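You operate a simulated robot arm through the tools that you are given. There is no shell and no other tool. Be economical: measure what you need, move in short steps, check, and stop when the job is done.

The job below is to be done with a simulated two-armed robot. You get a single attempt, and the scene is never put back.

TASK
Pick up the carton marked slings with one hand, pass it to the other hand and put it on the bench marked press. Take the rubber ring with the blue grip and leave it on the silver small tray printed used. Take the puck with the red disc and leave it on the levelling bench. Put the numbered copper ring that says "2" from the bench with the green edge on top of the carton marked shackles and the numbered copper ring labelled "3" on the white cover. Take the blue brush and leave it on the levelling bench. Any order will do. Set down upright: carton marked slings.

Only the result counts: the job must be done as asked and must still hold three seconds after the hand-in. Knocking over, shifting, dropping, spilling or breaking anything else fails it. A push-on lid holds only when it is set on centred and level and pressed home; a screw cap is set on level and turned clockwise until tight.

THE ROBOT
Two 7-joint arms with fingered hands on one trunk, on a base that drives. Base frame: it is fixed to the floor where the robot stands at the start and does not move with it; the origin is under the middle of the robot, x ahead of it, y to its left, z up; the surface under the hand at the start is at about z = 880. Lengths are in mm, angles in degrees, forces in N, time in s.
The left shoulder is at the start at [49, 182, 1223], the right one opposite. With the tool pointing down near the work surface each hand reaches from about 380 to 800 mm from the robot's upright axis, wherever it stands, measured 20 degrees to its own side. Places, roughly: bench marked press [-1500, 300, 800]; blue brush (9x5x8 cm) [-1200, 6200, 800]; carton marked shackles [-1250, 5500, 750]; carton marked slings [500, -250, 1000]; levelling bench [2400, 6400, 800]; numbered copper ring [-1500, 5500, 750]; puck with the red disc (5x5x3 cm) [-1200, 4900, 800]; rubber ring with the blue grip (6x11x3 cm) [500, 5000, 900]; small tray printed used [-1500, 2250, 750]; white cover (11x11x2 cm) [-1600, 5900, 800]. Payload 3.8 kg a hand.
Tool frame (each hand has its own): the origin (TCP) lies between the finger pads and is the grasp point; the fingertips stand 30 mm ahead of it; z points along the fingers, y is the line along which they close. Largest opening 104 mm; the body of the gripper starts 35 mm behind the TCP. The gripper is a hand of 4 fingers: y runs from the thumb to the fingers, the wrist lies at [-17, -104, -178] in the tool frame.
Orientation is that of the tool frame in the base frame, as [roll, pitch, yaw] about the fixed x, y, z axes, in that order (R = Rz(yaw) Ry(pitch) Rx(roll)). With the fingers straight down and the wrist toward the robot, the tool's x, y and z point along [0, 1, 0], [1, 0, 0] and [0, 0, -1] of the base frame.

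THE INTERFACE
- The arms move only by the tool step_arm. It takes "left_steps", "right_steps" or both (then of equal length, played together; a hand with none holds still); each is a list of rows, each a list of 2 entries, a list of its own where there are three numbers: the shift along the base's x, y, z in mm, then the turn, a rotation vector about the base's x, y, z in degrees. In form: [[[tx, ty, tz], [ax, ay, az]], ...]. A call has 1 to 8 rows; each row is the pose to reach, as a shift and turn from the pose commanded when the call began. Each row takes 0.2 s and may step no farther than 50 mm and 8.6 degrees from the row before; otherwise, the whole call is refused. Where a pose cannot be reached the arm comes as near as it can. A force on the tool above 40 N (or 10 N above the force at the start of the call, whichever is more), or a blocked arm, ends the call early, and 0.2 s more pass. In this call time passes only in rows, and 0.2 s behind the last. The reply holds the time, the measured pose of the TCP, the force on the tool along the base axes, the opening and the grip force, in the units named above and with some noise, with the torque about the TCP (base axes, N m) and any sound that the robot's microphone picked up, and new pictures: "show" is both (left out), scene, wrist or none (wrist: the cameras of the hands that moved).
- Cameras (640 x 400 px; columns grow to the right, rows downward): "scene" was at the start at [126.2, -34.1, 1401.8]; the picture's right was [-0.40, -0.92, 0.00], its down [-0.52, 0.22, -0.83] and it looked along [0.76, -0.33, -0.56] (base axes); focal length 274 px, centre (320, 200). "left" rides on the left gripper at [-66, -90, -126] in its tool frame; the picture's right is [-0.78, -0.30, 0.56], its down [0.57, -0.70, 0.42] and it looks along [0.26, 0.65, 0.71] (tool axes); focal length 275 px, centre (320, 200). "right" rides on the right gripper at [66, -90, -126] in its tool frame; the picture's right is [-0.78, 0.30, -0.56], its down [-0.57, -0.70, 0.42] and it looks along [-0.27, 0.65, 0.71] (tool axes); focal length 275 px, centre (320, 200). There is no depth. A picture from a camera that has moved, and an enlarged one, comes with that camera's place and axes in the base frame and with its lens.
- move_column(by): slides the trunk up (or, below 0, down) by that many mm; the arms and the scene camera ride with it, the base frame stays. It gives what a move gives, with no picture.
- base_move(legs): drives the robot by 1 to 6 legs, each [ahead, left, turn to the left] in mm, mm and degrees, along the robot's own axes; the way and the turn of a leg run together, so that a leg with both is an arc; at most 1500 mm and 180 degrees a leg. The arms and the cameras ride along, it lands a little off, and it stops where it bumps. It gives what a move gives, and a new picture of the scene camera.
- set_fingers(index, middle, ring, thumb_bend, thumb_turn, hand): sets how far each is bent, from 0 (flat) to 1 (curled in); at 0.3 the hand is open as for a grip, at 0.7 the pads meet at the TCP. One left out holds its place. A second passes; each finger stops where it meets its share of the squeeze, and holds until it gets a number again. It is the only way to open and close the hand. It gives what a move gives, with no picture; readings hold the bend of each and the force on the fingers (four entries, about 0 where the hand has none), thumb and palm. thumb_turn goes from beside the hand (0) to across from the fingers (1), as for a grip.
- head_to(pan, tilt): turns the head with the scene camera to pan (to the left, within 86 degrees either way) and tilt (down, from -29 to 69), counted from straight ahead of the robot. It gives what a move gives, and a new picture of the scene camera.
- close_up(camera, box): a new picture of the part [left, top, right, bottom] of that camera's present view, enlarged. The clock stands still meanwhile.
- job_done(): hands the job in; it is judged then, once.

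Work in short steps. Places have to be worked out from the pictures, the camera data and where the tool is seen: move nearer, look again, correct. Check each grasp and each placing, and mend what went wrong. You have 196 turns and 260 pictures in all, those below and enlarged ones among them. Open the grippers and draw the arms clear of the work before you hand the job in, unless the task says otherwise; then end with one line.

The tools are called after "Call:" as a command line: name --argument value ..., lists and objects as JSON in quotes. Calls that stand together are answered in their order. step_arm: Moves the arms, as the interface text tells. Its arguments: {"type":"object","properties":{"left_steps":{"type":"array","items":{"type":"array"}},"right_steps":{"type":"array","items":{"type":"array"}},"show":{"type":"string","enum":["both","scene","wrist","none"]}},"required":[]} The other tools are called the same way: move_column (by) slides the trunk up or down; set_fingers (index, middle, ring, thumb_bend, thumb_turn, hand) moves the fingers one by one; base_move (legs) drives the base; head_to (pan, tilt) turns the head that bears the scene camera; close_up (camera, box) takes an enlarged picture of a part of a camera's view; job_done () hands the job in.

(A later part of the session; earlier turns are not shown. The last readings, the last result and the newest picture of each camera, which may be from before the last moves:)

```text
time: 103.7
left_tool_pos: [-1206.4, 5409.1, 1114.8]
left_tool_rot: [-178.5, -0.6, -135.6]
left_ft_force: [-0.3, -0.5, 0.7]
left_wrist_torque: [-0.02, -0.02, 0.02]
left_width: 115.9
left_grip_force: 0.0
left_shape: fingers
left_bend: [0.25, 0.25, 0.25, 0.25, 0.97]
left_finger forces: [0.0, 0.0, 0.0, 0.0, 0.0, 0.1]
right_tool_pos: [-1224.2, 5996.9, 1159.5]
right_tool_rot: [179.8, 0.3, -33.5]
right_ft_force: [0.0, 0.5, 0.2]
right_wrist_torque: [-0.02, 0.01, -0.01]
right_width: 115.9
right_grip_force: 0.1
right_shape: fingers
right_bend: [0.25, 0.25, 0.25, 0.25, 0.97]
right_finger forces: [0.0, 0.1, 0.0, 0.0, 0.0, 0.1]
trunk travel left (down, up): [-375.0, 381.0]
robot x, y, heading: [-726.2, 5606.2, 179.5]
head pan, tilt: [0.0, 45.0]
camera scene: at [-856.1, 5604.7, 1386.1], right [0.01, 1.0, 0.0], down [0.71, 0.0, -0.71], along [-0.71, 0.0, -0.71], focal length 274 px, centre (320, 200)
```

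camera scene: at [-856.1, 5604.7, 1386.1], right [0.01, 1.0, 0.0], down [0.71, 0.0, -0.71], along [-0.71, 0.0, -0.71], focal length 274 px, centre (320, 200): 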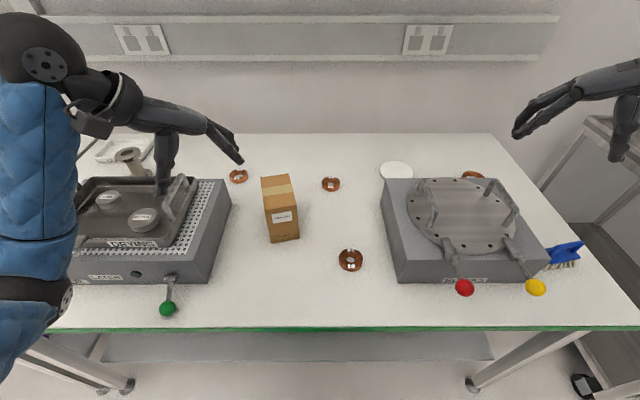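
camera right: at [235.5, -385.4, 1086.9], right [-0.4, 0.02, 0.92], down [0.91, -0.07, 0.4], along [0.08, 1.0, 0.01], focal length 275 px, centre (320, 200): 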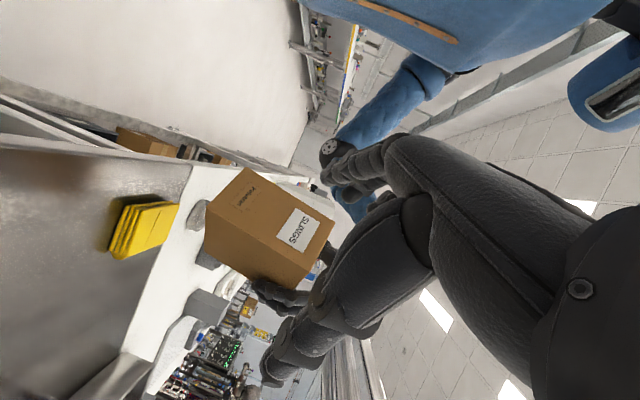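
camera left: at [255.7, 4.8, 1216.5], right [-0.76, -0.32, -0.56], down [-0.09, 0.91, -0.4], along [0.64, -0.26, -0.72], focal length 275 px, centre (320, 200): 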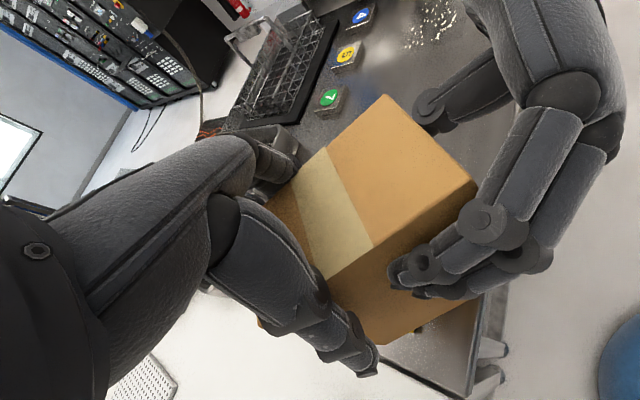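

Four copper rings are visible, so I'll read their numbers.

Call:
close_up --camera "scene" --box '[310, 165, 390, 215]'

Call:
close_up --camera "scene" --box '[320, 235, 400, 285]'

Call:
close_up --camera "scene" --box '[200, 155, 280, 205]'

Call:
close_up --camera "scene" --box '[430, 150, 510, 200]'

```text
8.00 times, centred on (350, 190) of scene
camera zoom: at [-856.1, 5604.7, 1386.1], right [0.01, 1.0, 0.0], down [0.71, 0.0, -0.71], along [-0.71, 0.0, -0.71], focal length 2194 px, centre (80, 280)
```

zoom: 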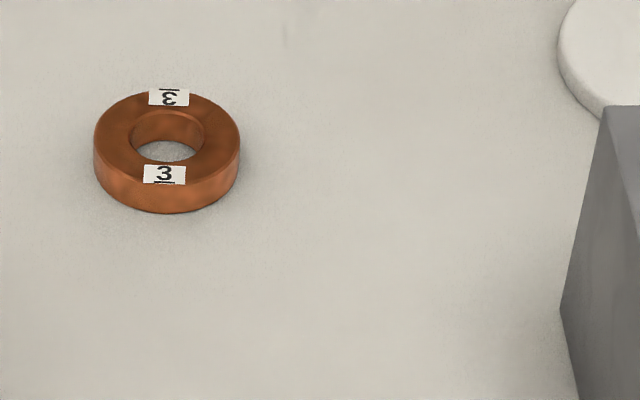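

```text
8.00 times, centred on (360, 260) of scene
camera zoom: at [-856.1, 5604.7, 1386.1], right [0.01, 1.0, 0.0], down [0.71, 0.0, -0.71], along [-0.71, 0.0, -0.71], focal length 2194 px, centre (0, -280)
```

zoom: 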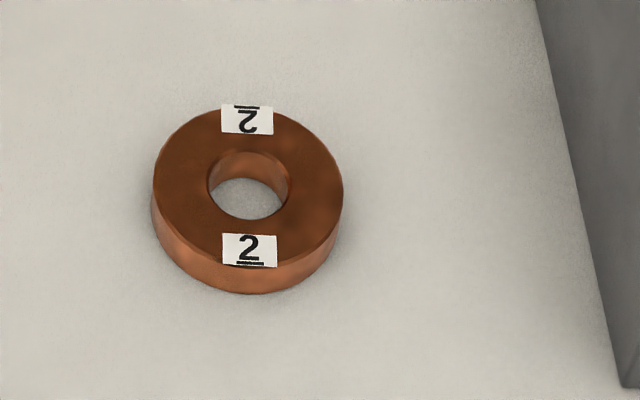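

```text
8.00 times, centred on (240, 180) of scene
camera zoom: at [-856.1, 5604.7, 1386.1], right [0.01, 1.0, 0.0], down [0.71, 0.0, -0.71], along [-0.71, 0.0, -0.71], focal length 2194 px, centre (960, 360)
```

zoom: 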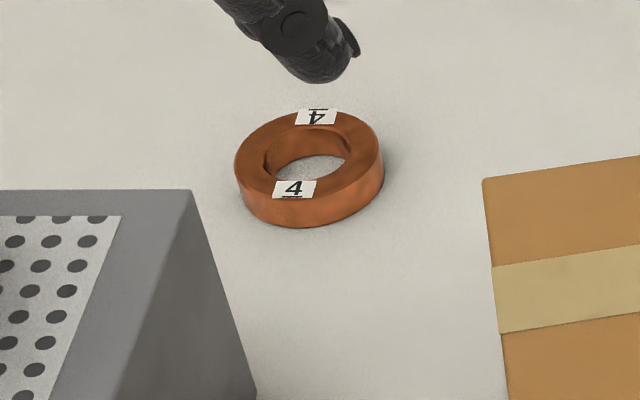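

```text
8.00 times, centred on (470, 175) of scene
camera zoom: at [-856.1, 5604.7, 1386.1], right [0.01, 1.0, 0.0], down [0.71, 0.0, -0.71], along [-0.71, 0.0, -0.71], focal length 2194 px, centre (-880, 400)
```

zoom: 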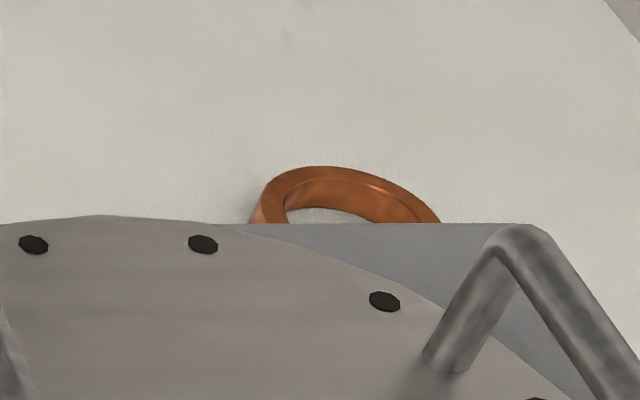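

Ring "2" is at (-1227, 5680), 58 mm across with its top at z≈814, and the bench is at z≈800. Ring "3" is at (-1505, 5639), the cover at about (-1559, 5856), and the carton top is centred at (-1353, 5500), z≈919. I'll shift to put ring 2 before the left hand and turn that hand to the default yaw.

Call:
base_move --legs '[[45, -75, 0.5]]'

Call:
step_arm --left_steps '[[[3, 25, -10], [0, 0, 5.7]], [[6, 50, -20], [0, 0, 11.4]], [[9, 75, -30], [0, 0, 17.1]], [[12, 100, -40], [0, 0, 22.8]], [[15, 125, -60], [0, 0, 28.5]], [[18, 150, -80], [0, 0, 34.2]], [[21, 175, -100], [0, 0, 40]], [[24, 196, -120], [0, 0, 45.6]]]' --show "both"

```text
time: 104.8
left_tool_pos: [-1251.6, 5481.7, 1113.9]
left_tool_rot: [-178.4, -0.6, -135.3]
left_ft_force: [-0.2, -0.6, -0.2]
left_wrist_torque: [-0.04, 0.02, -0.01]
left_width: 115.7
left_grip_force: 0.0
left_shape: fingers
left_bend: [0.25, 0.25, 0.25, 0.25, 0.97]
left_finger forces: [0.0, 0.1, 0.0, 0.1, 0.0, 0.0]
right_tool_pos: [-1272.8, 6068.0, 1159.8]
right_tool_rot: [179.7, 0.2, -33.0]
right_ft_force: [-0.1, 0.3, 0.6]
right_wrist_torque: [-0.04, -0.02, 0.01]
right_width: 115.7
right_grip_force: 0.2
right_shape: fingers
right_bend: [0.25, 0.25, 0.25, 0.25, 0.97]
right_finger forces: [0.1, 0.0, 0.0, 0.1, 0.0, 0.0]
trunk travel left (down, up): [-375.0, 381.0]
robot x, y, heading: [-769.9, 5681.1, -180.0]
head pan, tilt: [0.0, 45.0]
camera scene: at [-902.5, 5680.1, 1385.9], right [0.0, 1.0, 0.0], down [0.71, 0.0, -0.71], along [-0.71, 0.0, -0.71], focal length 274 px, centre (320, 200)
```

scene: 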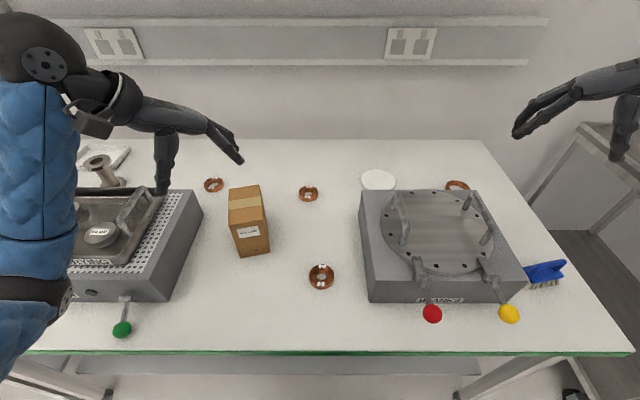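

```text
time: 106.6
left_tool_pos: [-1225.8, 5675.9, 994.1]
left_tool_rot: [-178.7, -0.6, -89.4]
left_ft_force: [0.0, -0.3, -0.8]
left_wrist_torque: [0.0, 0.0, 0.0]
left_width: 115.9
left_grip_force: 0.1
left_shape: fingers
left_bend: [0.25, 0.25, 0.25, 0.25, 0.97]
left_finger forces: [0.0, 0.1, 0.1, 0.0, 0.0, 0.0]
right_tool_pos: [-1272.6, 6068.8, 1158.8]
right_tool_rot: [179.7, 0.3, -33.0]
right_ft_force: [-0.2, 0.5, -0.2]
right_wrist_torque: [0.01, 0.06, -0.01]
right_width: 115.6
right_grip_force: 0.1
right_shape: fingers
right_bend: [0.25, 0.25, 0.25, 0.25, 0.97]
right_finger forces: [0.0, 0.0, 0.1, 0.0, 0.0, 0.0]
trunk travel left (down, up): [-375.0, 381.0]
robot x, y, heading: [-766.2, 5674.2, -179.8]
head pan, tilt: [0.0, 45.0]
camera scene: at [-901.7, 5679.3, 1386.0], right [0.0, 1.0, 0.0], down [0.71, 0.0, -0.71], along [-0.71, 0.0, -0.71], focal length 274 px, centre (320, 200)
camera left: at [-1140.4, 5744.9, 1120.2], right [0.3, 0.77, -0.56], down [0.72, -0.57, -0.4], along [-0.63, -0.28, -0.73], focal length 275 px, centre (320, 200)
```

scene: 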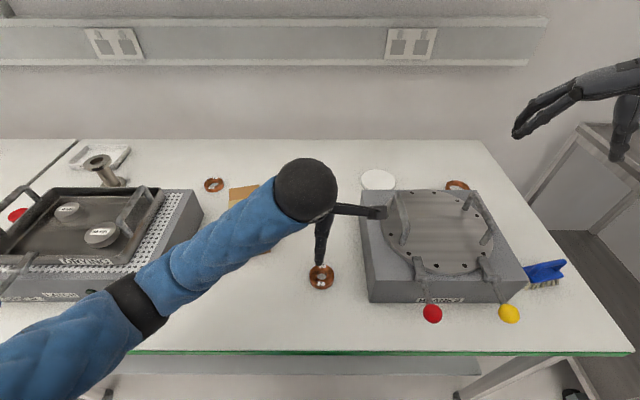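
left: 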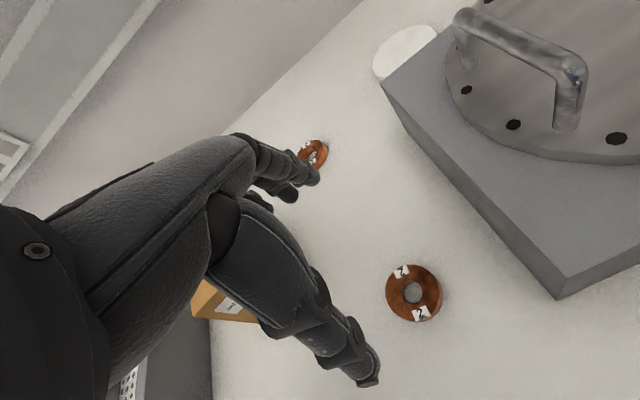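

The wrist view confirms ring 2 at (-1225, 5683). I'll half-close the fingers to about 85 mm and descend toward it.

Call:
set_fingers --hand "left" --index 0.42 --middle 0.42 --ring 0.42 --thumb_bend 0.42

Call:
step_arm --left_steps '[[[0, 3, -40], [0, 0, 0]], [[0, 6, -80], [0, 0, 0]], [[0, 6, -115], [0, 0, 0]], [[0, 6, -140], [0, 0, 0]]]' --show "wrist"

```text
time: 107.6
left_tool_pos: [-1226.7, 5674.7, 994.8]
left_tool_rot: [-178.6, -0.7, -89.6]
left_ft_force: [-0.8, -0.1, -0.5]
left_wrist_torque: [0.0, 0.05, -0.01]
left_width: 74.8
left_grip_force: 0.2
left_shape: fingers
left_bend: [0.42, 0.42, 0.42, 0.42, 0.97]
left_finger forces: [0.1, 0.1, 0.0, 0.0, 0.0, 0.0]
right_tool_pos: [-1271.8, 6068.2, 1159.1]
right_tool_rot: [179.9, 0.3, -33.0]
right_ft_force: [0.0, 0.2, 0.5]
right_wrist_torque: [0.02, -0.05, 0.03]
right_width: 115.9
right_grip_force: 0.0
right_shape: fingers
right_bend: [0.25, 0.25, 0.25, 0.25, 0.97]
right_finger forces: [0.0, 0.0, 0.0, 0.0, 0.0, 0.1]
trunk travel left (down, up): [-375.0, 381.0]
robot x, y, heading: [-768.9, 5678.1, -179.9]
head pan, tilt: [0.0, 45.0]
```

```text
time: 108.6
left_tool_pos: [-1226.9, 5682.8, 853.6]
left_tool_rot: [-178.5, -0.6, -89.6]
left_ft_force: [-0.5, -0.6, -0.9]
left_wrist_torque: [0.01, 0.0, 0.01]
left_width: 75.0
left_grip_force: 0.1
left_shape: fingers
left_bend: [0.42, 0.42, 0.42, 0.42, 0.97]
left_finger forces: [0.0, 0.0, 0.0, 0.0, 0.0, 0.0]
right_tool_pos: [-1272.1, 6068.8, 1158.6]
right_tool_rot: [179.7, 0.2, -33.0]
right_ft_force: [-0.6, -0.3, -0.1]
right_wrist_torque: [0.03, 0.01, -0.01]
right_width: 115.6
right_grip_force: 0.0
right_shape: fingers
right_bend: [0.25, 0.25, 0.25, 0.25, 0.97]
right_finger forces: [0.0, 0.0, 0.0, 0.0, 0.0, 0.0]
trunk travel left (down, up): [-375.0, 381.0]
robot x, y, heading: [-772.1, 5678.6, -180.1]
head pan, tilt: [0.0, 45.0]
camera left: at [-1140.4, 5751.2, 979.6], right [0.31, 0.77, -0.56], down [0.72, -0.57, -0.4], along [-0.63, -0.28, -0.73], focal length 275 px, centre (320, 200)
```

left: 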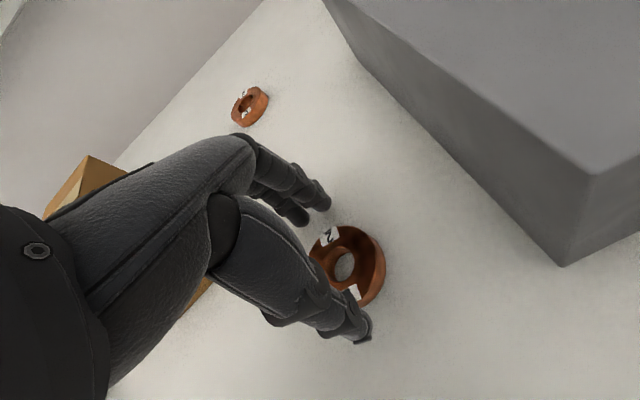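

I'll centre by a few millimetres, lower to just above the bench, and close.

Call:
step_arm --left_steps '[[[2, 2, -10], [0, 0, 0]], [[4, 3, -20], [0, 0, 0]]]' --show "none"

Call:
set_fingers --hand "left" --index 0.7 --middle 0.7 --ring 0.7 --thumb_bend 0.7

Call:
close_up --camera "left" --box '[160, 100, 480, 400]'

```text
time: 109.2
left_tool_pos: [-1223.4, 5685.0, 834.4]
left_tool_rot: [-178.8, -0.5, -89.5]
left_ft_force: [-0.2, -0.2, 1.8]
left_wrist_torque: [-0.07, 0.15, 0.01]
left_width: 74.9
left_grip_force: 1.2
left_shape: fingers
left_bend: [0.42, 0.42, 0.42, 0.42, 0.97]
left_finger forces: [0.0, 2.9, 0.0, 0.0, 0.1, 0.1]
right_tool_pos: [-1271.4, 6068.8, 1158.4]
right_tool_rot: [179.8, 0.4, -33.0]
right_ft_force: [0.3, 0.0, 0.4]
right_wrist_torque: [0.02, -0.02, -0.01]
right_width: 115.6
right_grip_force: 0.0
right_shape: fingers
right_bend: [0.25, 0.25, 0.25, 0.25, 0.97]
right_finger forces: [0.0, 0.0, 0.1, 0.0, 0.1, 0.1]
trunk travel left (down, up): [-375.0, 381.0]
robot x, y, heading: [-772.8, 5677.3, -180.0]
head pan, tilt: [0.0, 45.0]
```

```text
time: 110.2
left_tool_pos: [-1224.4, 5685.6, 835.6]
left_tool_rot: [-178.7, -0.6, -89.6]
left_ft_force: [-5.7, 0.7, 10.0]
left_wrist_torque: [-0.06, 0.39, -0.08]
left_width: 50.5
left_grip_force: 25.2
left_shape: fingers
left_bend: [0.58, 0.58, 0.67, 0.5, 0.95]
left_finger forces: [9.6, 20.8, 2.8, 0.0, 18.5, 0.1]
right_tool_pos: [-1271.8, 6069.1, 1158.2]
right_tool_rot: [179.7, 0.2, -33.0]
right_ft_force: [-0.1, -0.1, -0.5]
right_wrist_torque: [0.01, 0.01, -0.02]
right_width: 115.9
right_grip_force: 0.0
right_shape: fingers
right_bend: [0.25, 0.25, 0.25, 0.25, 0.97]
right_finger forces: [0.1, 0.0, 0.1, 0.1, 0.1, 0.0]
trunk travel left (down, up): [-375.0, 381.0]
robot x, y, heading: [-771.5, 5674.1, -179.7]
head pan, tilt: [0.0, 45.0]
```

```text
1.33 times, centred on (320, 250) of left
camera zoom: at [-1136.6, 5753.9, 961.4], right [0.3, 0.77, -0.56], down [0.72, -0.57, -0.4], along [-0.63, -0.28, -0.73], focal length 367 px, centre (320, 133)
```

zoom: 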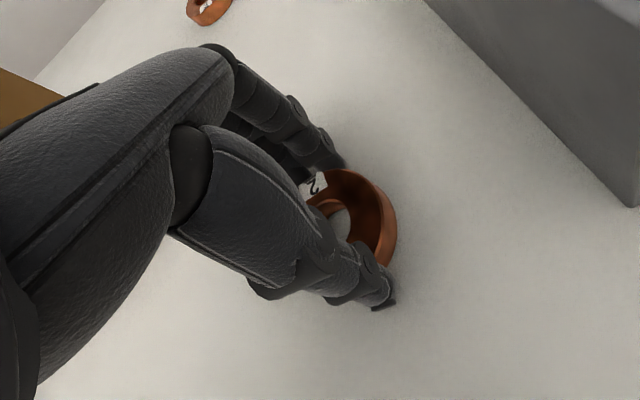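

The ring is gripped, slightly off its diameter, with 25 N. I'll lift gently and check.

Call:
step_arm --left_steps '[[[0, 0, 15], [0, 0, 0]], [[0, 0, 40], [0, 0, 0]], [[0, 0, 80], [0, 0, 0]], [[0, 0, 120], [0, 0, 0]], [[0, 0, 150], [0, 0, 0]]]' --show "both"

```text
time: 111.4
left_tool_pos: [-1224.4, 5680.2, 979.6]
left_tool_rot: [-178.4, -1.4, -89.4]
left_ft_force: [0.6, 0.1, -2.9]
left_wrist_torque: [0.02, 0.06, 0.01]
left_width: 50.3
left_grip_force: 19.6
left_shape: fingers
left_bend: [0.58, 0.6, 0.68, 0.5, 0.94]
left_finger forces: [9.0, 10.1, 2.5, 0.0, 19.0, 0.0]
right_tool_pos: [-1273.2, 6068.2, 1158.1]
right_tool_rot: [179.8, 0.2, -33.0]
right_ft_force: [0.1, 0.2, -0.1]
right_wrist_torque: [0.0, 0.01, -0.01]
right_width: 115.7
right_grip_force: 0.1
right_shape: fingers
right_bend: [0.25, 0.25, 0.25, 0.25, 0.97]
right_finger forces: [0.1, 0.0, 0.0, 0.1, 0.1, 0.1]
trunk travel left (down, up): [-375.0, 381.0]
robot x, y, heading: [-768.5, 5678.9, -179.9]
head pan, tilt: [0.0, 45.0]
camera scene: at [-901.9, 5678.6, 1386.0], right [0.0, 1.0, 0.0], down [0.71, 0.0, -0.71], along [-0.71, 0.0, -0.71], focal length 274 px, centre (320, 200)
camera left: at [-1138.6, 5750.4, 1105.1], right [0.3, 0.77, -0.57], down [0.72, -0.57, -0.39], along [-0.63, -0.29, -0.72], focal length 275 px, centre (320, 200)
```

scene: 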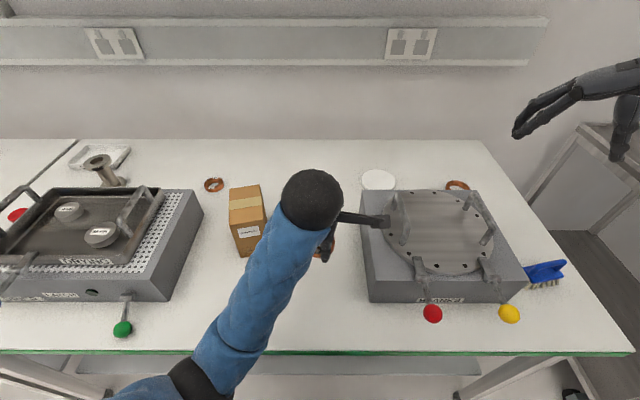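
left: 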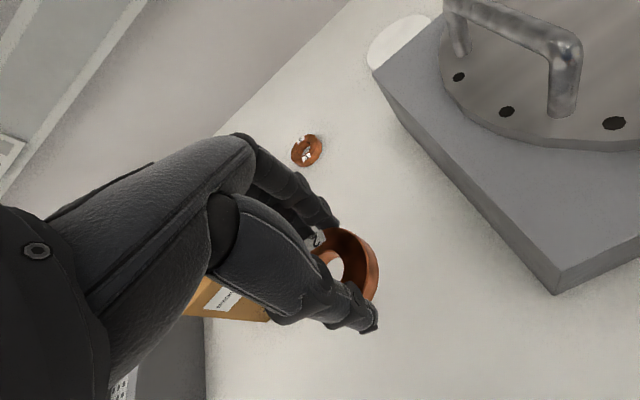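

Ring 2 is held. I'll carry it above the carton top, centred at about (-1358, 5502).

Call:
step_arm --left_steps '[[[0, 0, 45], [0, 0, 0]], [[-20, -30, 60], [0, 0, 0]], [[-45, -60, 60], [0, 0, 0]], [[-70, -92, 60], [0, 0, 0]], [[-95, -125, 60], [0, 0, 0]], [[-120, -160, 60], [0, 0, 0]], [[-139, -190, 60], [0, 0, 0]]]' --show "both"

```text
time: 111.9
left_tool_pos: [-1246.6, 5609.9, 1000.6]
left_tool_rot: [-178.7, -9.1, -85.4]
left_ft_force: [-0.3, -0.5, -2.9]
left_wrist_torque: [0.03, 0.04, 0.04]
left_width: 50.3
left_grip_force: 20.0
left_shape: fingers
left_bend: [0.58, 0.6, 0.68, 0.5, 0.94]
left_finger forces: [9.0, 9.9, 2.6, 0.0, 19.0, 0.0]
left hand out of reach, approached as far as the arm can: row 2
right_tool_pos: [-1272.5, 6067.6, 1158.9]
right_tool_rot: [179.8, 0.2, -32.9]
right_ft_force: [-0.6, -0.5, -1.5]
right_wrist_torque: [0.02, 0.0, -0.01]
right_width: 115.9
right_grip_force: 0.1
right_shape: fingers
right_bend: [0.25, 0.25, 0.25, 0.25, 0.97]
right_finger forces: [0.1, 0.1, 0.0, 0.0, 0.0, 0.0]
trunk travel left (down, up): [-375.0, 381.0]
robot x, y, heading: [-767.5, 5679.7, -180.0]
head pan, tilt: [0.0, 45.0]
stopped in row 2 (left hand): the arm was blocked; the commanded pose is now the measured one
camera scene: at [-902.0, 5678.5, 1385.9], right [0.0, 1.0, 0.0], down [0.71, 0.0, -0.71], along [-0.71, 0.0, -0.71], focal length 274 px, centre (320, 200)
camera left: at [-1167.1, 5702.8, 1115.5], right [0.25, 0.7, -0.67], down [0.76, -0.57, -0.31], along [-0.6, -0.43, -0.68], focal length 275 px, centre (320, 200)
```

scene: 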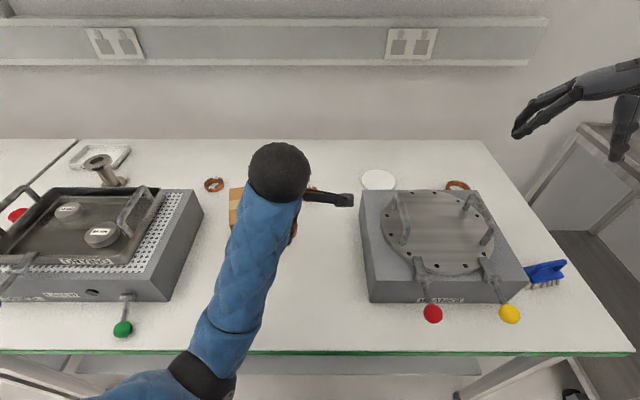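
left: 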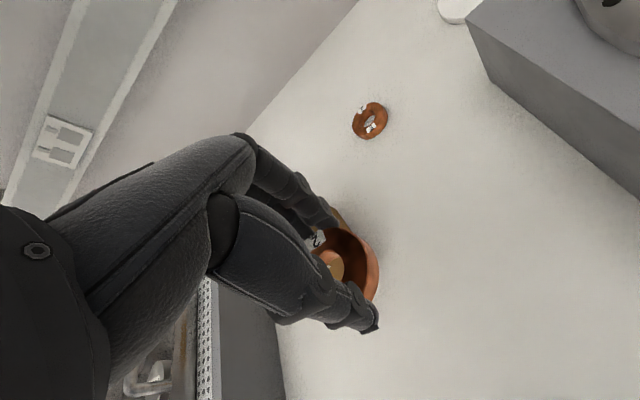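

The arm hit a joint limit and jumped a little, but the ring is still held. I'll level the hand while heading outward to the carton.

Call:
step_arm --left_steps '[[[-20, -10, 2], [4.5, 0, -2]], [[-40, -25, 5], [9.1, 0.7, -4.6]], [[-60, -45, 8], [9.1, 0.7, -4.6]], [[-80, -70, 10], [9.1, 0.7, -4.6]], [[-100, -95, 10], [9.1, 0.7, -4.6]], [[-116, -120, 10], [9.1, 0.7, -4.6]]]' --show "both"

```text
time: 113.3
left_tool_pos: [-1365.0, 5491.4, 1012.0]
left_tool_rot: [-179.2, 0.1, -90.0]
left_ft_force: [-0.7, 1.1, -3.5]
left_wrist_torque: [-0.02, 0.04, -0.03]
left_width: 50.2
left_grip_force: 20.4
left_shape: fingers
left_bend: [0.58, 0.6, 0.68, 0.5, 0.94]
left_finger forces: [8.8, 9.8, 2.6, 0.0, 18.9, 0.0]
right_tool_pos: [-1272.8, 6066.8, 1157.9]
right_tool_rot: [179.9, 0.4, -33.0]
right_ft_force: [-1.5, 0.2, 0.5]
right_wrist_torque: [-0.01, 0.01, -0.03]
right_width: 115.7
right_grip_force: 0.1
right_shape: fingers
right_bend: [0.25, 0.25, 0.25, 0.25, 0.97]
right_finger forces: [0.0, 0.1, 0.0, 0.0, 0.0, 0.0]
trunk travel left (down, up): [-375.0, 381.0]
robot x, y, heading: [-767.8, 5677.4, -179.8]
head pan, tilt: [0.0, 45.0]
camera scene: at [-902.2, 5677.9, 1385.9], right [0.0, 1.0, 0.0], down [0.71, 0.0, -0.71], along [-0.71, 0.0, -0.71], focal length 274 px, centre (320, 200)
camera left: at [-1275.7, 5557.4, 1137.1], right [0.3, 0.78, -0.55], down [0.71, -0.57, -0.42], along [-0.64, -0.26, -0.72], focal length 275 px, centre (320, 200)
```

scene: 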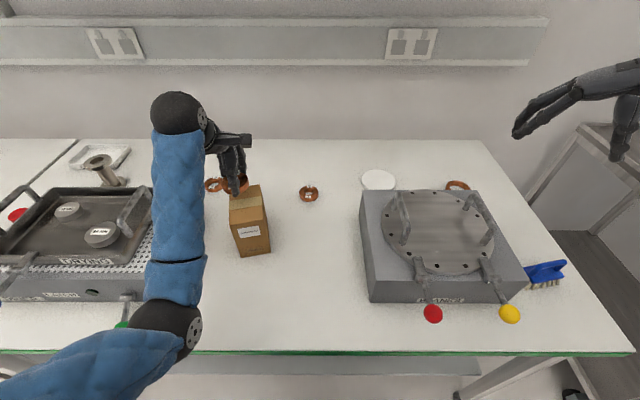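
left: 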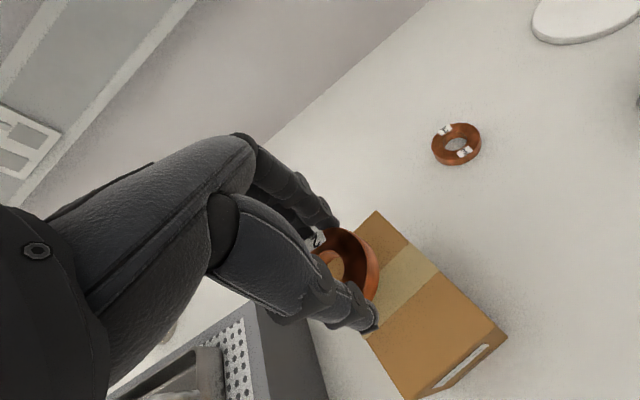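

The ring is over the carton's middle. I'll lower it.

Call:
step_arm --left_steps '[[[3, 0, -25], [0, 0, 0]], [[3, 0, -45], [0, 0, 0]], [[3, 0, -52], [0, 0, 0]]]' --show "none"

Call:
close_up --camera "scene" --box '[200, 150, 300, 212]'

```text
time: 114.1
left_tool_pos: [-1360.3, 5490.2, 964.5]
left_tool_rot: [-179.9, 0.0, -89.8]
left_ft_force: [-1.5, -1.4, 17.1]
left_wrist_torque: [-0.12, -0.16, 0.02]
left_width: 50.4
left_grip_force: 25.4
left_shape: fingers
left_bend: [0.59, 0.6, 0.68, 0.5, 0.94]
left_finger forces: [8.5, 19.2, 2.5, 0.1, 20.3, 0.0]
right_tool_pos: [-1270.9, 6068.4, 1159.8]
right_tool_rot: [179.6, 0.3, -33.0]
right_ft_force: [0.0, -0.7, 0.8]
right_wrist_torque: [-0.01, 0.0, 0.0]
right_width: 115.8
right_grip_force: 0.0
right_shape: fingers
right_bend: [0.25, 0.25, 0.25, 0.25, 0.97]
right_finger forces: [0.0, 0.0, 0.0, 0.0, 0.1, 0.0]
trunk travel left (down, up): [-375.0, 381.0]
robot x, y, heading: [-772.3, 5675.6, -179.9]
head pan, tilt: [0.0, 45.0]
```

```text
6.40 times, centred on (250, 181) of scene
camera zoom: at [-900.0, 5678.8, 1386.5], right [0.0, 1.0, 0.0], down [0.71, 0.0, -0.71], along [-0.71, 0.0, -0.71], focal length 1755 px, centre (768, 322)
```

zoom: 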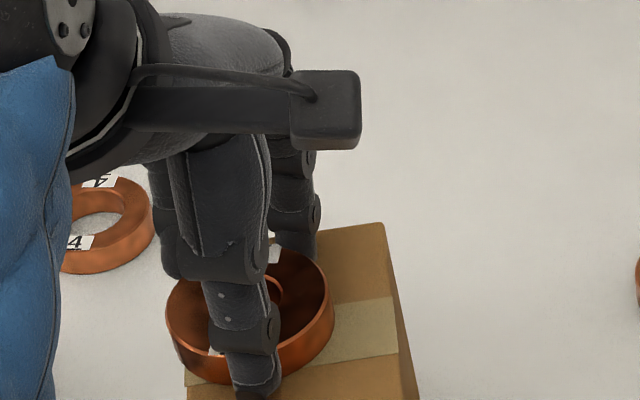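

There is contact, but the ring sits about 14 mm too far to -y. I'll raise a little, shift it, and lower again.

Call:
step_arm --left_steps '[[[0, 0, 12], [0, 0, 0]], [[10, 14, 12], [0, 0, 0]], [[10, 14, 4], [0, 0, 0]], [[10, 14, -3], [0, 0, 0]]]' --show "none"

Call:
close_up --camera "scene" --box '[200, 160, 300, 260]'

Call:
close_up --camera "left" --box '[260, 180, 520, 400]'

```text
time: 115.1
left_tool_pos: [-1350.7, 5504.8, 964.6]
left_tool_rot: [179.7, 0.1, -89.9]
left_ft_force: [-0.7, -1.5, 29.4]
left_wrist_torque: [-0.13, -0.2, 0.02]
left_width: 50.4
left_grip_force: 29.1
left_shape: fingers
left_bend: [0.59, 0.6, 0.69, 0.49, 0.94]
left_finger forces: [8.3, 25.7, 2.3, 0.0, 21.5, 0.0]
right_tool_pos: [-1269.3, 6068.3, 1159.5]
right_tool_rot: [179.7, 0.4, -33.1]
right_ft_force: [-1.0, -0.1, 0.1]
right_wrist_torque: [0.0, -0.03, -0.01]
right_width: 115.7
right_grip_force: 0.0
right_shape: fingers
right_bend: [0.25, 0.25, 0.25, 0.25, 0.97]
right_finger forces: [0.0, 0.1, 0.0, 0.0, 0.0, 0.0]
trunk travel left (down, up): [-375.0, 381.0]
robot x, y, heading: [-768.9, 5674.0, -179.7]
head pan, tilt: [0.0, 45.0]
```

```text
4.00 times, centred on (250, 210) of scene
camera zoom: at [-899.0, 5679.4, 1386.8], right [0.0, 1.0, 0.0], down [0.71, 0.0, -0.71], along [-0.71, 0.0, -0.71], focal length 1097 px, centre (600, 160)
```

zoom: 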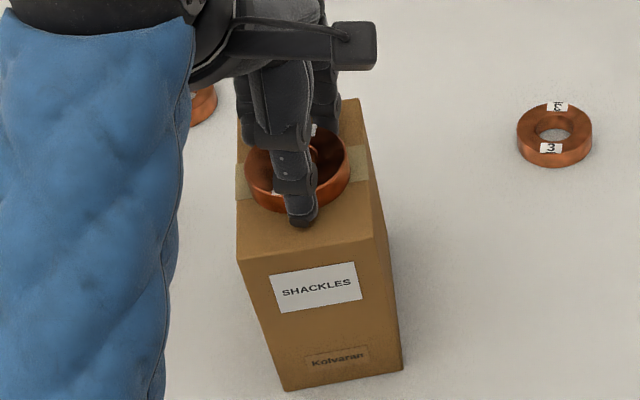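

```text
1.82 times, centred on (390, 290) of left
camera zoom: at [-1260.6, 5571.9, 1088.5], right [0.29, 0.78, -0.56], down [0.7, -0.57, -0.43], along [-0.65, -0.27, -0.71], focal length 500 px, centre (193, 36)
```

zoom: 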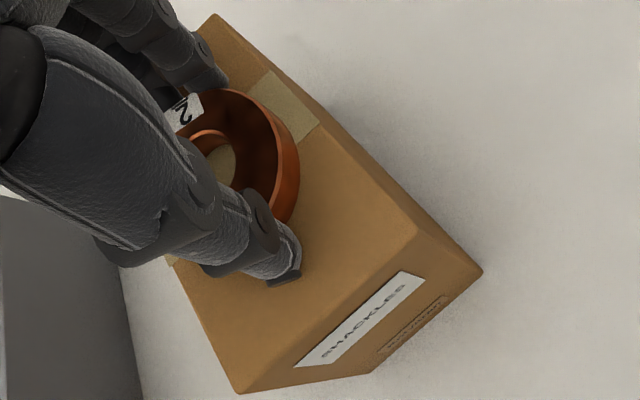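

The ring is centred on the carton. I'll ease off the pressure and open.

Call:
step_arm --left_steps '[[[0, 0, 4], [0, 0, 0]]]' --show "none"

Call:
set_fingers --hand "left" --index 0.42 --middle 0.42 --ring 0.42 --thumb_bend 0.38

Call:
step_arm --left_steps '[[[0, 0, 15], [0, 0, 0]], [[0, 0, 35], [0, 0, 0]], [[0, 0, 60], [0, 0, 0]]]' --show "none"

Call:
close_up --camera "left" --box '[200, 120, 560, 400]'

```text
time: 115.5
left_tool_pos: [-1351.0, 5505.9, 964.4]
left_tool_rot: [-179.7, 0.0, -90.0]
left_ft_force: [-6.5, -0.5, 24.0]
left_wrist_torque: [-0.16, 0.14, -0.01]
left_width: 50.3
left_grip_force: 27.8
left_shape: fingers
left_bend: [0.59, 0.6, 0.69, 0.49, 0.94]
left_finger forces: [10.0, 24.5, 2.8, 0.1, 18.6, 0.1]
right_tool_pos: [-1270.6, 6068.6, 1159.2]
right_tool_rot: [179.7, 0.2, -33.0]
right_ft_force: [-0.3, 0.1, 0.0]
right_wrist_torque: [0.02, -0.03, 0.02]
right_width: 115.7
right_grip_force: 0.0
right_shape: fingers
right_bend: [0.25, 0.25, 0.25, 0.25, 0.97]
right_finger forces: [0.0, 0.0, 0.0, 0.0, 0.0, 0.0]
trunk travel left (down, up): [-375.0, 381.0]
robot x, y, heading: [-773.4, 5674.5, -179.7]
head pan, tilt: [0.0, 45.0]
```

```text
time: 116.5
left_tool_pos: [-1348.6, 5504.2, 962.2]
left_tool_rot: [-179.2, 0.0, -89.9]
left_ft_force: [5.5, 1.8, 13.9]
left_wrist_torque: [-0.07, 0.33, 0.0]
left_width: 78.8
left_grip_force: 6.8
left_shape: fingers
left_bend: [0.42, 0.45, 0.42, 0.38, 0.97]
left_finger forces: [2.1, 11.7, 0.1, 0.1, 0.0, 0.0]
right_tool_pos: [-1270.7, 6068.4, 1159.2]
right_tool_rot: [179.7, 0.4, -33.0]
right_ft_force: [0.2, 0.1, -0.5]
right_wrist_torque: [0.0, -0.02, -0.02]
right_width: 115.9
right_grip_force: 0.1
right_shape: fingers
right_bend: [0.25, 0.25, 0.25, 0.25, 0.97]
right_finger forces: [0.1, 0.1, 0.0, 0.1, 0.1, 0.1]
trunk travel left (down, up): [-375.0, 381.0]
robot x, y, heading: [-769.8, 5675.3, -179.9]
head pan, tilt: [0.0, 45.0]
```

```text
time: 117.3
left_tool_pos: [-1351.3, 5504.4, 1022.3]
left_tool_rot: [-179.2, 0.0, -90.1]
left_ft_force: [0.2, 0.5, -0.2]
left_wrist_torque: [0.0, -0.01, -0.04]
left_width: 79.1
left_grip_force: 0.2
left_shape: fingers
left_bend: [0.42, 0.42, 0.42, 0.38, 0.97]
left_finger forces: [0.1, 0.0, 0.0, 0.1, 0.1, 0.0]
right_tool_pos: [-1272.4, 6067.4, 1158.7]
right_tool_rot: [179.8, 0.4, -33.0]
right_ft_force: [-0.3, 0.3, 0.1]
right_wrist_torque: [0.03, 0.01, 0.02]
right_width: 115.9
right_grip_force: 0.1
right_shape: fingers
right_bend: [0.25, 0.25, 0.25, 0.25, 0.97]
right_finger forces: [0.1, 0.0, 0.0, 0.0, 0.0, 0.0]
trunk travel left (down, up): [-375.0, 381.0]
robot x, y, heading: [-770.3, 5680.0, -180.2]
head pan, tilt: [0.0, 45.0]
```

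```text
1.43 times, centred on (380, 260) of left
camera zoom: at [-1262.2, 5570.8, 1147.3], right [0.3, 0.78, -0.55], down [0.71, -0.57, -0.41], along [-0.64, -0.27, -0.72], focal length 393 px, centre (234, 114)
```

zoom: 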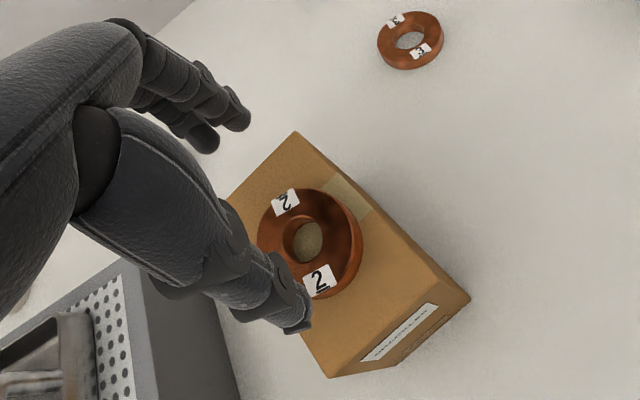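

Ring 2 rests flat on the carton. I'll raise the hand, then shift the base right toward ring 3 and the cover.

Call:
step_arm --left_steps '[[[0, 0, 30], [0, 0, 0]], [[0, 0, 60], [0, 0, 0]], [[0, 0, 80], [0, 0, 0]]]' --show "none"

Call:
base_move --legs '[[20, -200, 0]]'

```text
time: 118.1
left_tool_pos: [-1350.8, 5504.7, 1102.9]
left_tool_rot: [-179.3, 0.0, -90.0]
left_ft_force: [0.1, -0.6, 0.3]
left_wrist_torque: [-0.02, 0.02, -0.05]
left_width: 79.1
left_grip_force: 0.0
left_shape: fingers
left_bend: [0.42, 0.42, 0.42, 0.38, 0.97]
left_finger forces: [0.1, 0.0, 0.1, 0.1, 0.1, 0.0]
right_tool_pos: [-1271.5, 6068.3, 1159.2]
right_tool_rot: [179.7, 0.3, -32.9]
right_ft_force: [0.9, 0.4, -0.3]
right_wrist_torque: [0.02, 0.0, -0.01]
right_width: 115.5
right_grip_force: 0.0
right_shape: fingers
right_bend: [0.25, 0.25, 0.25, 0.25, 0.97]
right_finger forces: [0.0, 0.0, 0.1, 0.0, 0.0, 0.0]
trunk travel left (down, up): [-375.0, 381.0]
robot x, y, heading: [-768.6, 5678.8, -180.0]
head pan, tilt: [0.0, 45.0]
```

```text
time: 119.7
left_tool_pos: [-1371.1, 5707.3, 1102.3]
left_tool_rot: [-179.3, -0.1, -90.0]
left_ft_force: [-0.5, 1.4, 0.3]
left_wrist_torque: [-0.01, 0.03, 0.01]
left_width: 79.0
left_grip_force: 0.0
left_shape: fingers
left_bend: [0.42, 0.42, 0.42, 0.38, 0.97]
left_finger forces: [0.0, 0.0, 0.1, 0.0, 0.1, 0.1]
right_tool_pos: [-1292.7, 6270.1, 1157.8]
right_tool_rot: [179.8, 0.1, -33.1]
right_ft_force: [-0.4, -0.7, -1.0]
right_wrist_torque: [-0.03, 0.04, -0.03]
right_width: 115.8
right_grip_force: 0.0
right_shape: fingers
right_bend: [0.25, 0.25, 0.25, 0.25, 0.97]
right_finger forces: [0.0, 0.0, 0.1, 0.0, 0.0, 0.0]
trunk travel left (down, up): [-375.0, 381.0]
robot x, y, heading: [-788.6, 5881.8, -180.1]
head pan, tilt: [0.0, 45.0]
camera scene: at [-922.2, 5880.2, 1386.0], right [0.0, 1.0, 0.0], down [0.71, 0.0, -0.71], along [-0.71, 0.0, -0.71], focal length 274 px, centre (320, 200)
```

scene: 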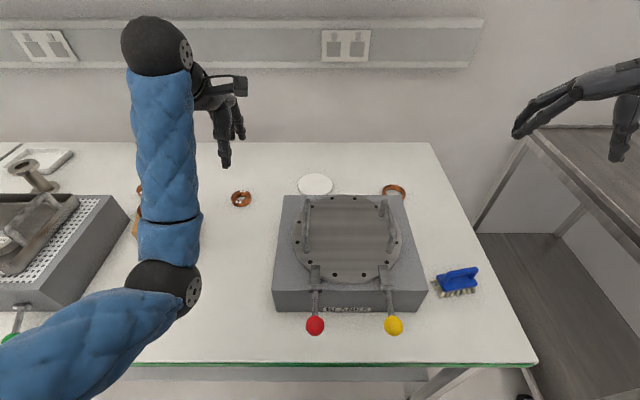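

Ring 3 is at about (-1501, 5643) and the cover at about (-1558, 5862). I'll reach over ring 3.

Call:
step_arm --left_steps '[[[-33, -16, 0], [0, 0, 0]], [[-66, -32, -20], [0, 0, 0]], [[-99, -48, -50], [0, 0, 0]], [[-131, -62, -85], [0, 0, 0]], [[-131, -62, -125], [0, 0, 0]]]' --show "wrist"

```text
time: 120.9
left_tool_pos: [-1504.2, 5643.0, 977.5]
left_tool_rot: [-179.4, 0.0, -90.1]
left_ft_force: [0.2, 0.1, 0.0]
left_wrist_torque: [-0.03, -0.01, 0.0]
left_width: 79.5
left_grip_force: 0.1
left_shape: fingers
left_bend: [0.42, 0.42, 0.42, 0.38, 0.97]
left_finger forces: [0.0, 0.0, 0.1, 0.0, 0.0, 0.0]
right_tool_pos: [-1292.9, 6267.4, 1158.8]
right_tool_rot: [179.8, 0.4, -33.2]
right_ft_force: [0.4, -0.2, 0.6]
right_wrist_torque: [0.0, 0.01, -0.01]
right_width: 115.9
right_grip_force: 0.1
right_shape: fingers
right_bend: [0.25, 0.25, 0.25, 0.25, 0.97]
right_finger forces: [0.1, 0.0, 0.1, 0.0, 0.0, 0.0]
trunk travel left (down, up): [-375.0, 381.0]
robot x, y, heading: [-793.2, 5878.7, -179.9]
head pan, tilt: [0.0, 45.0]
camera left: at [-1414.5, 5709.7, 1103.2], right [0.3, 0.78, -0.55], down [0.71, -0.57, -0.42], along [-0.64, -0.26, -0.72], focal length 275 px, centre (320, 200)
```

left: 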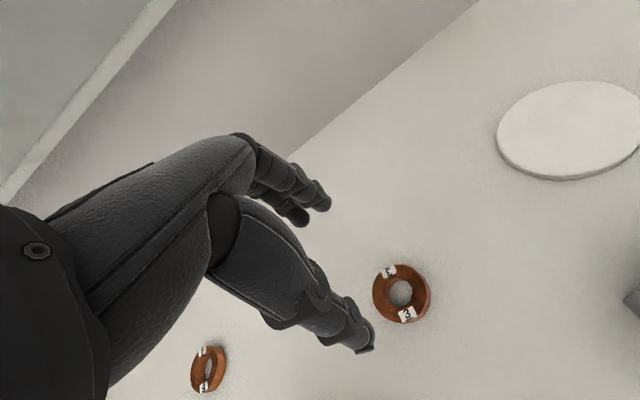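

Ring 3 is confirmed at (-1502, 5647) and the cover at (-1555, 5862). I'll descend and close.

Call:
step_arm --left_steps '[[[1, 4, -45], [0, 0, 0]], [[1, 8, -90], [0, 0, 0]], [[1, 8, -125], [0, 0, 0]], [[1, 8, -143], [0, 0, 0]]]' --show "none"

Call:
set_fingers --hand "left" --index 0.7 --middle 0.7 --ring 0.7 --thumb_bend 0.7

Call:
close_up --camera "left" --box '[160, 100, 480, 400]'

```text
time: 121.9
left_tool_pos: [-1502.2, 5652.3, 835.9]
left_tool_rot: [-179.4, 0.0, -90.0]
left_ft_force: [-0.2, -0.9, 2.6]
left_wrist_torque: [-0.04, 0.09, 0.01]
left_width: 79.3
left_grip_force: 0.8
left_shape: fingers
left_bend: [0.42, 0.42, 0.42, 0.38, 0.97]
left_finger forces: [0.0, 2.3, 0.0, 0.0, 0.0, 0.0]
right_tool_pos: [-1291.2, 6268.6, 1159.5]
right_tool_rot: [179.7, 0.4, -33.0]
right_ft_force: [-0.7, -0.9, 0.0]
right_wrist_torque: [0.01, -0.01, 0.01]
right_width: 115.9
right_grip_force: 0.2
right_shape: fingers
right_bend: [0.25, 0.25, 0.25, 0.25, 0.97]
right_finger forces: [0.0, 0.0, 0.1, 0.0, 0.0, 0.0]
trunk travel left (down, up): [-375.0, 381.0]
robot x, y, heading: [-793.8, 5879.5, -179.8]
head pan, tilt: [0.0, 45.0]
```

```text
time: 122.9
left_tool_pos: [-1501.9, 5651.9, 835.4]
left_tool_rot: [-179.5, -0.1, -90.1]
left_ft_force: [-4.2, -0.2, 7.8]
left_wrist_torque: [-0.07, 0.32, -0.03]
left_width: 44.4
left_grip_force: 23.1
left_shape: fingers
left_bend: [0.62, 0.59, 0.65, 0.5, 0.94]
left_finger forces: [6.1, 17.1, 5.4, 0.0, 17.1, 0.0]
right_tool_pos: [-1291.5, 6269.0, 1159.7]
right_tool_rot: [179.7, 0.4, -33.1]
right_ft_force: [-0.5, 0.3, 0.2]
right_wrist_torque: [0.01, 0.02, -0.07]
right_width: 115.8
right_grip_force: 0.1
right_shape: fingers
right_bend: [0.25, 0.25, 0.25, 0.25, 0.97]
right_finger forces: [0.0, 0.1, 0.1, 0.0, 0.0, 0.0]
trunk travel left (down, up): [-375.0, 381.0]
robot x, y, heading: [-791.8, 5878.7, -180.0]
head pan, tilt: [0.0, 45.0]
```

```text
1.33 times, centred on (320, 250) of left
camera zoom: at [-1412.6, 5718.8, 960.8], right [0.3, 0.78, -0.55], down [0.7, -0.57, -0.42], along [-0.64, -0.26, -0.72], focal length 367 px, centre (320, 133)
```

zoom: 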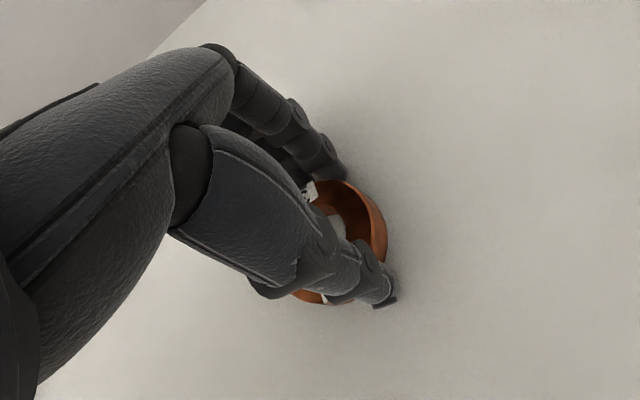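

Ring 3 is gripped more centrally. I'll lift it and carry it to the cover.

Call:
step_arm --left_steps '[[[0, 0, 15], [0, 0, 0]], [[0, 0, 50], [0, 0, 0]], [[0, 0, 90], [0, 0, 0]], [[-5, 20, 120], [0, 0, 0]], [[-15, 60, 130], [0, 0, 0]], [[-25, 100, 130], [0, 0, 0]], [[-35, 140, 130], [0, 0, 0]], [[-48, 172, 130], [0, 0, 0]]]' --show "none"

Call:
step_arm --left_steps '[[[-5, 15, 0], [0, 0, 0]], [[-10, 31, 0], [0, 0, 0]]]' --show "both"

```text
time: 124.7
left_tool_pos: [-1535.9, 5817.3, 967.7]
left_tool_rot: [-179.6, 0.2, -90.1]
left_ft_force: [-1.2, -0.3, -1.1]
left_wrist_torque: [0.01, -0.05, -0.03]
left_width: 44.3
left_grip_force: 18.4
left_shape: fingers
left_bend: [0.63, 0.61, 0.66, 0.5, 0.94]
left_finger forces: [5.7, 9.0, 5.4, 0.0, 17.2, 0.0]
left hand out of reach, approached as far as the arm can: row 8
right_tool_pos: [-1294.0, 6268.3, 1158.0]
right_tool_rot: [179.8, 0.3, -33.1]
right_ft_force: [0.2, -0.6, 0.0]
right_wrist_torque: [-0.03, 0.0, -0.02]
right_width: 115.9
right_grip_force: 0.0
right_shape: fingers
right_bend: [0.25, 0.25, 0.25, 0.25, 0.97]
right_finger forces: [0.0, 0.0, 0.1, 0.1, 0.1, 0.1]
trunk travel left (down, up): [-375.0, 381.0]
robot x, y, heading: [-787.1, 5875.3, -179.9]
head pan, tilt: [0.0, 45.0]
```

```text
time: 125.3
left_tool_pos: [-1527.2, 5842.8, 968.8]
left_tool_rot: [-179.2, -0.1, -90.0]
left_ft_force: [0.4, 0.3, -3.0]
left_wrist_torque: [0.02, 0.04, -0.02]
left_width: 44.2
left_grip_force: 18.7
left_shape: fingers
left_bend: [0.63, 0.61, 0.66, 0.5, 0.94]
left_finger forces: [5.5, 8.9, 5.3, 0.0, 17.2, 0.0]
left hand out of reach, approached as far as the arm can: row 1, 2
right_tool_pos: [-1292.5, 6268.9, 1158.0]
right_tool_rot: [179.7, 0.3, -33.1]
right_ft_force: [-0.6, 0.3, 0.8]
right_wrist_torque: [-0.04, 0.03, 0.03]
right_width: 115.7
right_grip_force: 0.1
right_shape: fingers
right_bend: [0.25, 0.25, 0.25, 0.25, 0.97]
right_finger forces: [0.1, 0.0, 0.1, 0.0, 0.0, 0.0]
trunk travel left (down, up): [-375.0, 381.0]
robot x, y, heading: [-789.3, 5876.8, -180.4]
head pan, tilt: [0.0, 45.0]
camera scene: at [-922.3, 5879.1, 1386.0], right [0.0, 1.0, 0.0], down [0.71, 0.0, -0.71], along [-0.71, 0.0, -0.71], focal length 274 px, centre (320, 200)
camera left: at [-1438.8, 5908.7, 1093.2], right [0.3, 0.78, -0.55], down [0.71, -0.57, -0.41], along [-0.64, -0.26, -0.72], focal length 275 px, centre (320, 200)
```

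scene: 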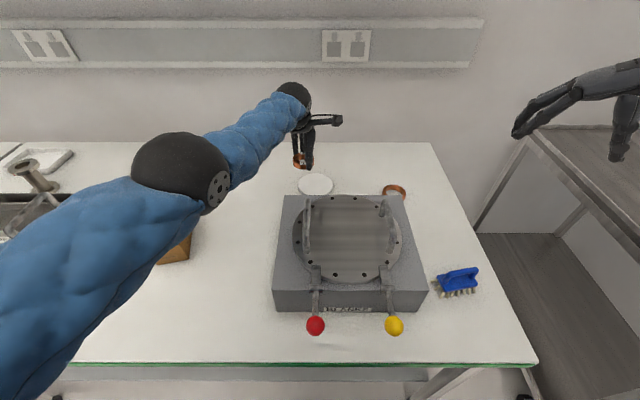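
left: 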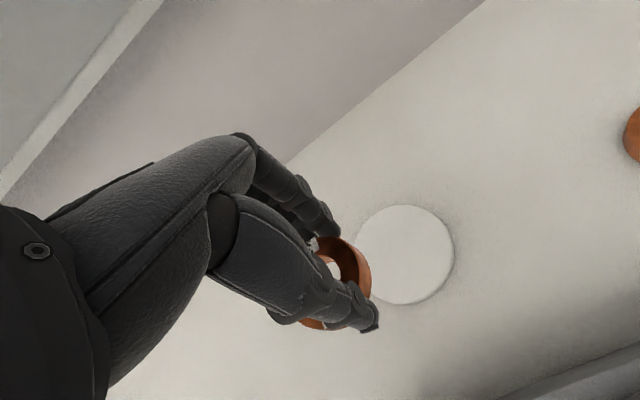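

I'm about 30 mm short of reach. I'll shift the base a bit right and forward so the left shoulder lines up with the cover.

Call:
base_move --legs '[[25, -120, 0]]'

Call:
step_arm --left_steps '[[[0, -5, 0], [0, 0, 0]]]' --show "none"

```text
time: 126.6
left_tool_pos: [-1553.5, 5964.2, 967.1]
left_tool_rot: [-179.2, -0.1, -90.2]
left_ft_force: [0.0, 0.1, -2.3]
left_wrist_torque: [-0.02, -0.01, 0.02]
left_width: 44.3
left_grip_force: 17.4
left_shape: fingers
left_bend: [0.63, 0.61, 0.66, 0.5, 0.94]
left_finger forces: [5.6, 8.9, 5.3, 0.1, 17.2, 0.0]
right_tool_pos: [-1317.6, 6391.0, 1158.5]
right_tool_rot: [179.8, 0.3, -33.3]
right_ft_force: [-0.2, 0.3, 0.1]
right_wrist_torque: [-0.04, 0.02, -0.02]
right_width: 115.7
right_grip_force: 0.1
right_shape: fingers
right_bend: [0.25, 0.25, 0.25, 0.25, 0.97]
right_finger forces: [0.0, 0.0, 0.1, 0.0, 0.1, 0.0]
trunk travel left (down, up): [-375.0, 381.0]
robot x, y, heading: [-816.1, 5999.1, 179.7]
head pan, tilt: [0.0, 45.0]
camera scene: at [-948.1, 6000.8, 1385.9], right [0.0, 1.0, 0.0], down [0.71, 0.0, -0.71], along [-0.71, 0.0, -0.71], focal length 274 px, centre (320, 200)
```

scene: 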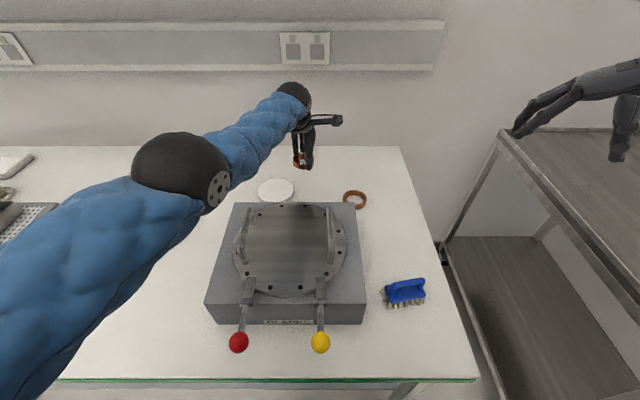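

```text
time: 127.0
left_tool_pos: [-1553.7, 5957.0, 966.9]
left_tool_rot: [-179.2, 0.0, -90.1]
left_ft_force: [0.8, -0.1, -1.9]
left_wrist_torque: [0.02, 0.03, -0.01]
left_width: 44.5
left_grip_force: 18.4
left_shape: fingers
left_bend: [0.63, 0.61, 0.66, 0.5, 0.94]
left_finger forces: [5.5, 8.9, 5.3, 0.0, 17.2, 0.1]
right_tool_pos: [-1315.8, 6389.4, 1158.6]
right_tool_rot: [179.7, 0.3, -33.1]
right_ft_force: [-0.2, -0.6, -0.4]
right_wrist_torque: [0.04, -0.01, 0.01]
right_width: 115.9
right_grip_force: 0.0
right_shape: fingers
right_bend: [0.25, 0.25, 0.25, 0.25, 0.97]
right_finger forces: [0.1, 0.0, 0.0, 0.0, 0.0, 0.0]
trunk travel left (down, up): [-375.0, 381.0]
robot x, y, heading: [-815.3, 5997.9, 180.2]
head pan, tilt: [0.0, 45.0]
```

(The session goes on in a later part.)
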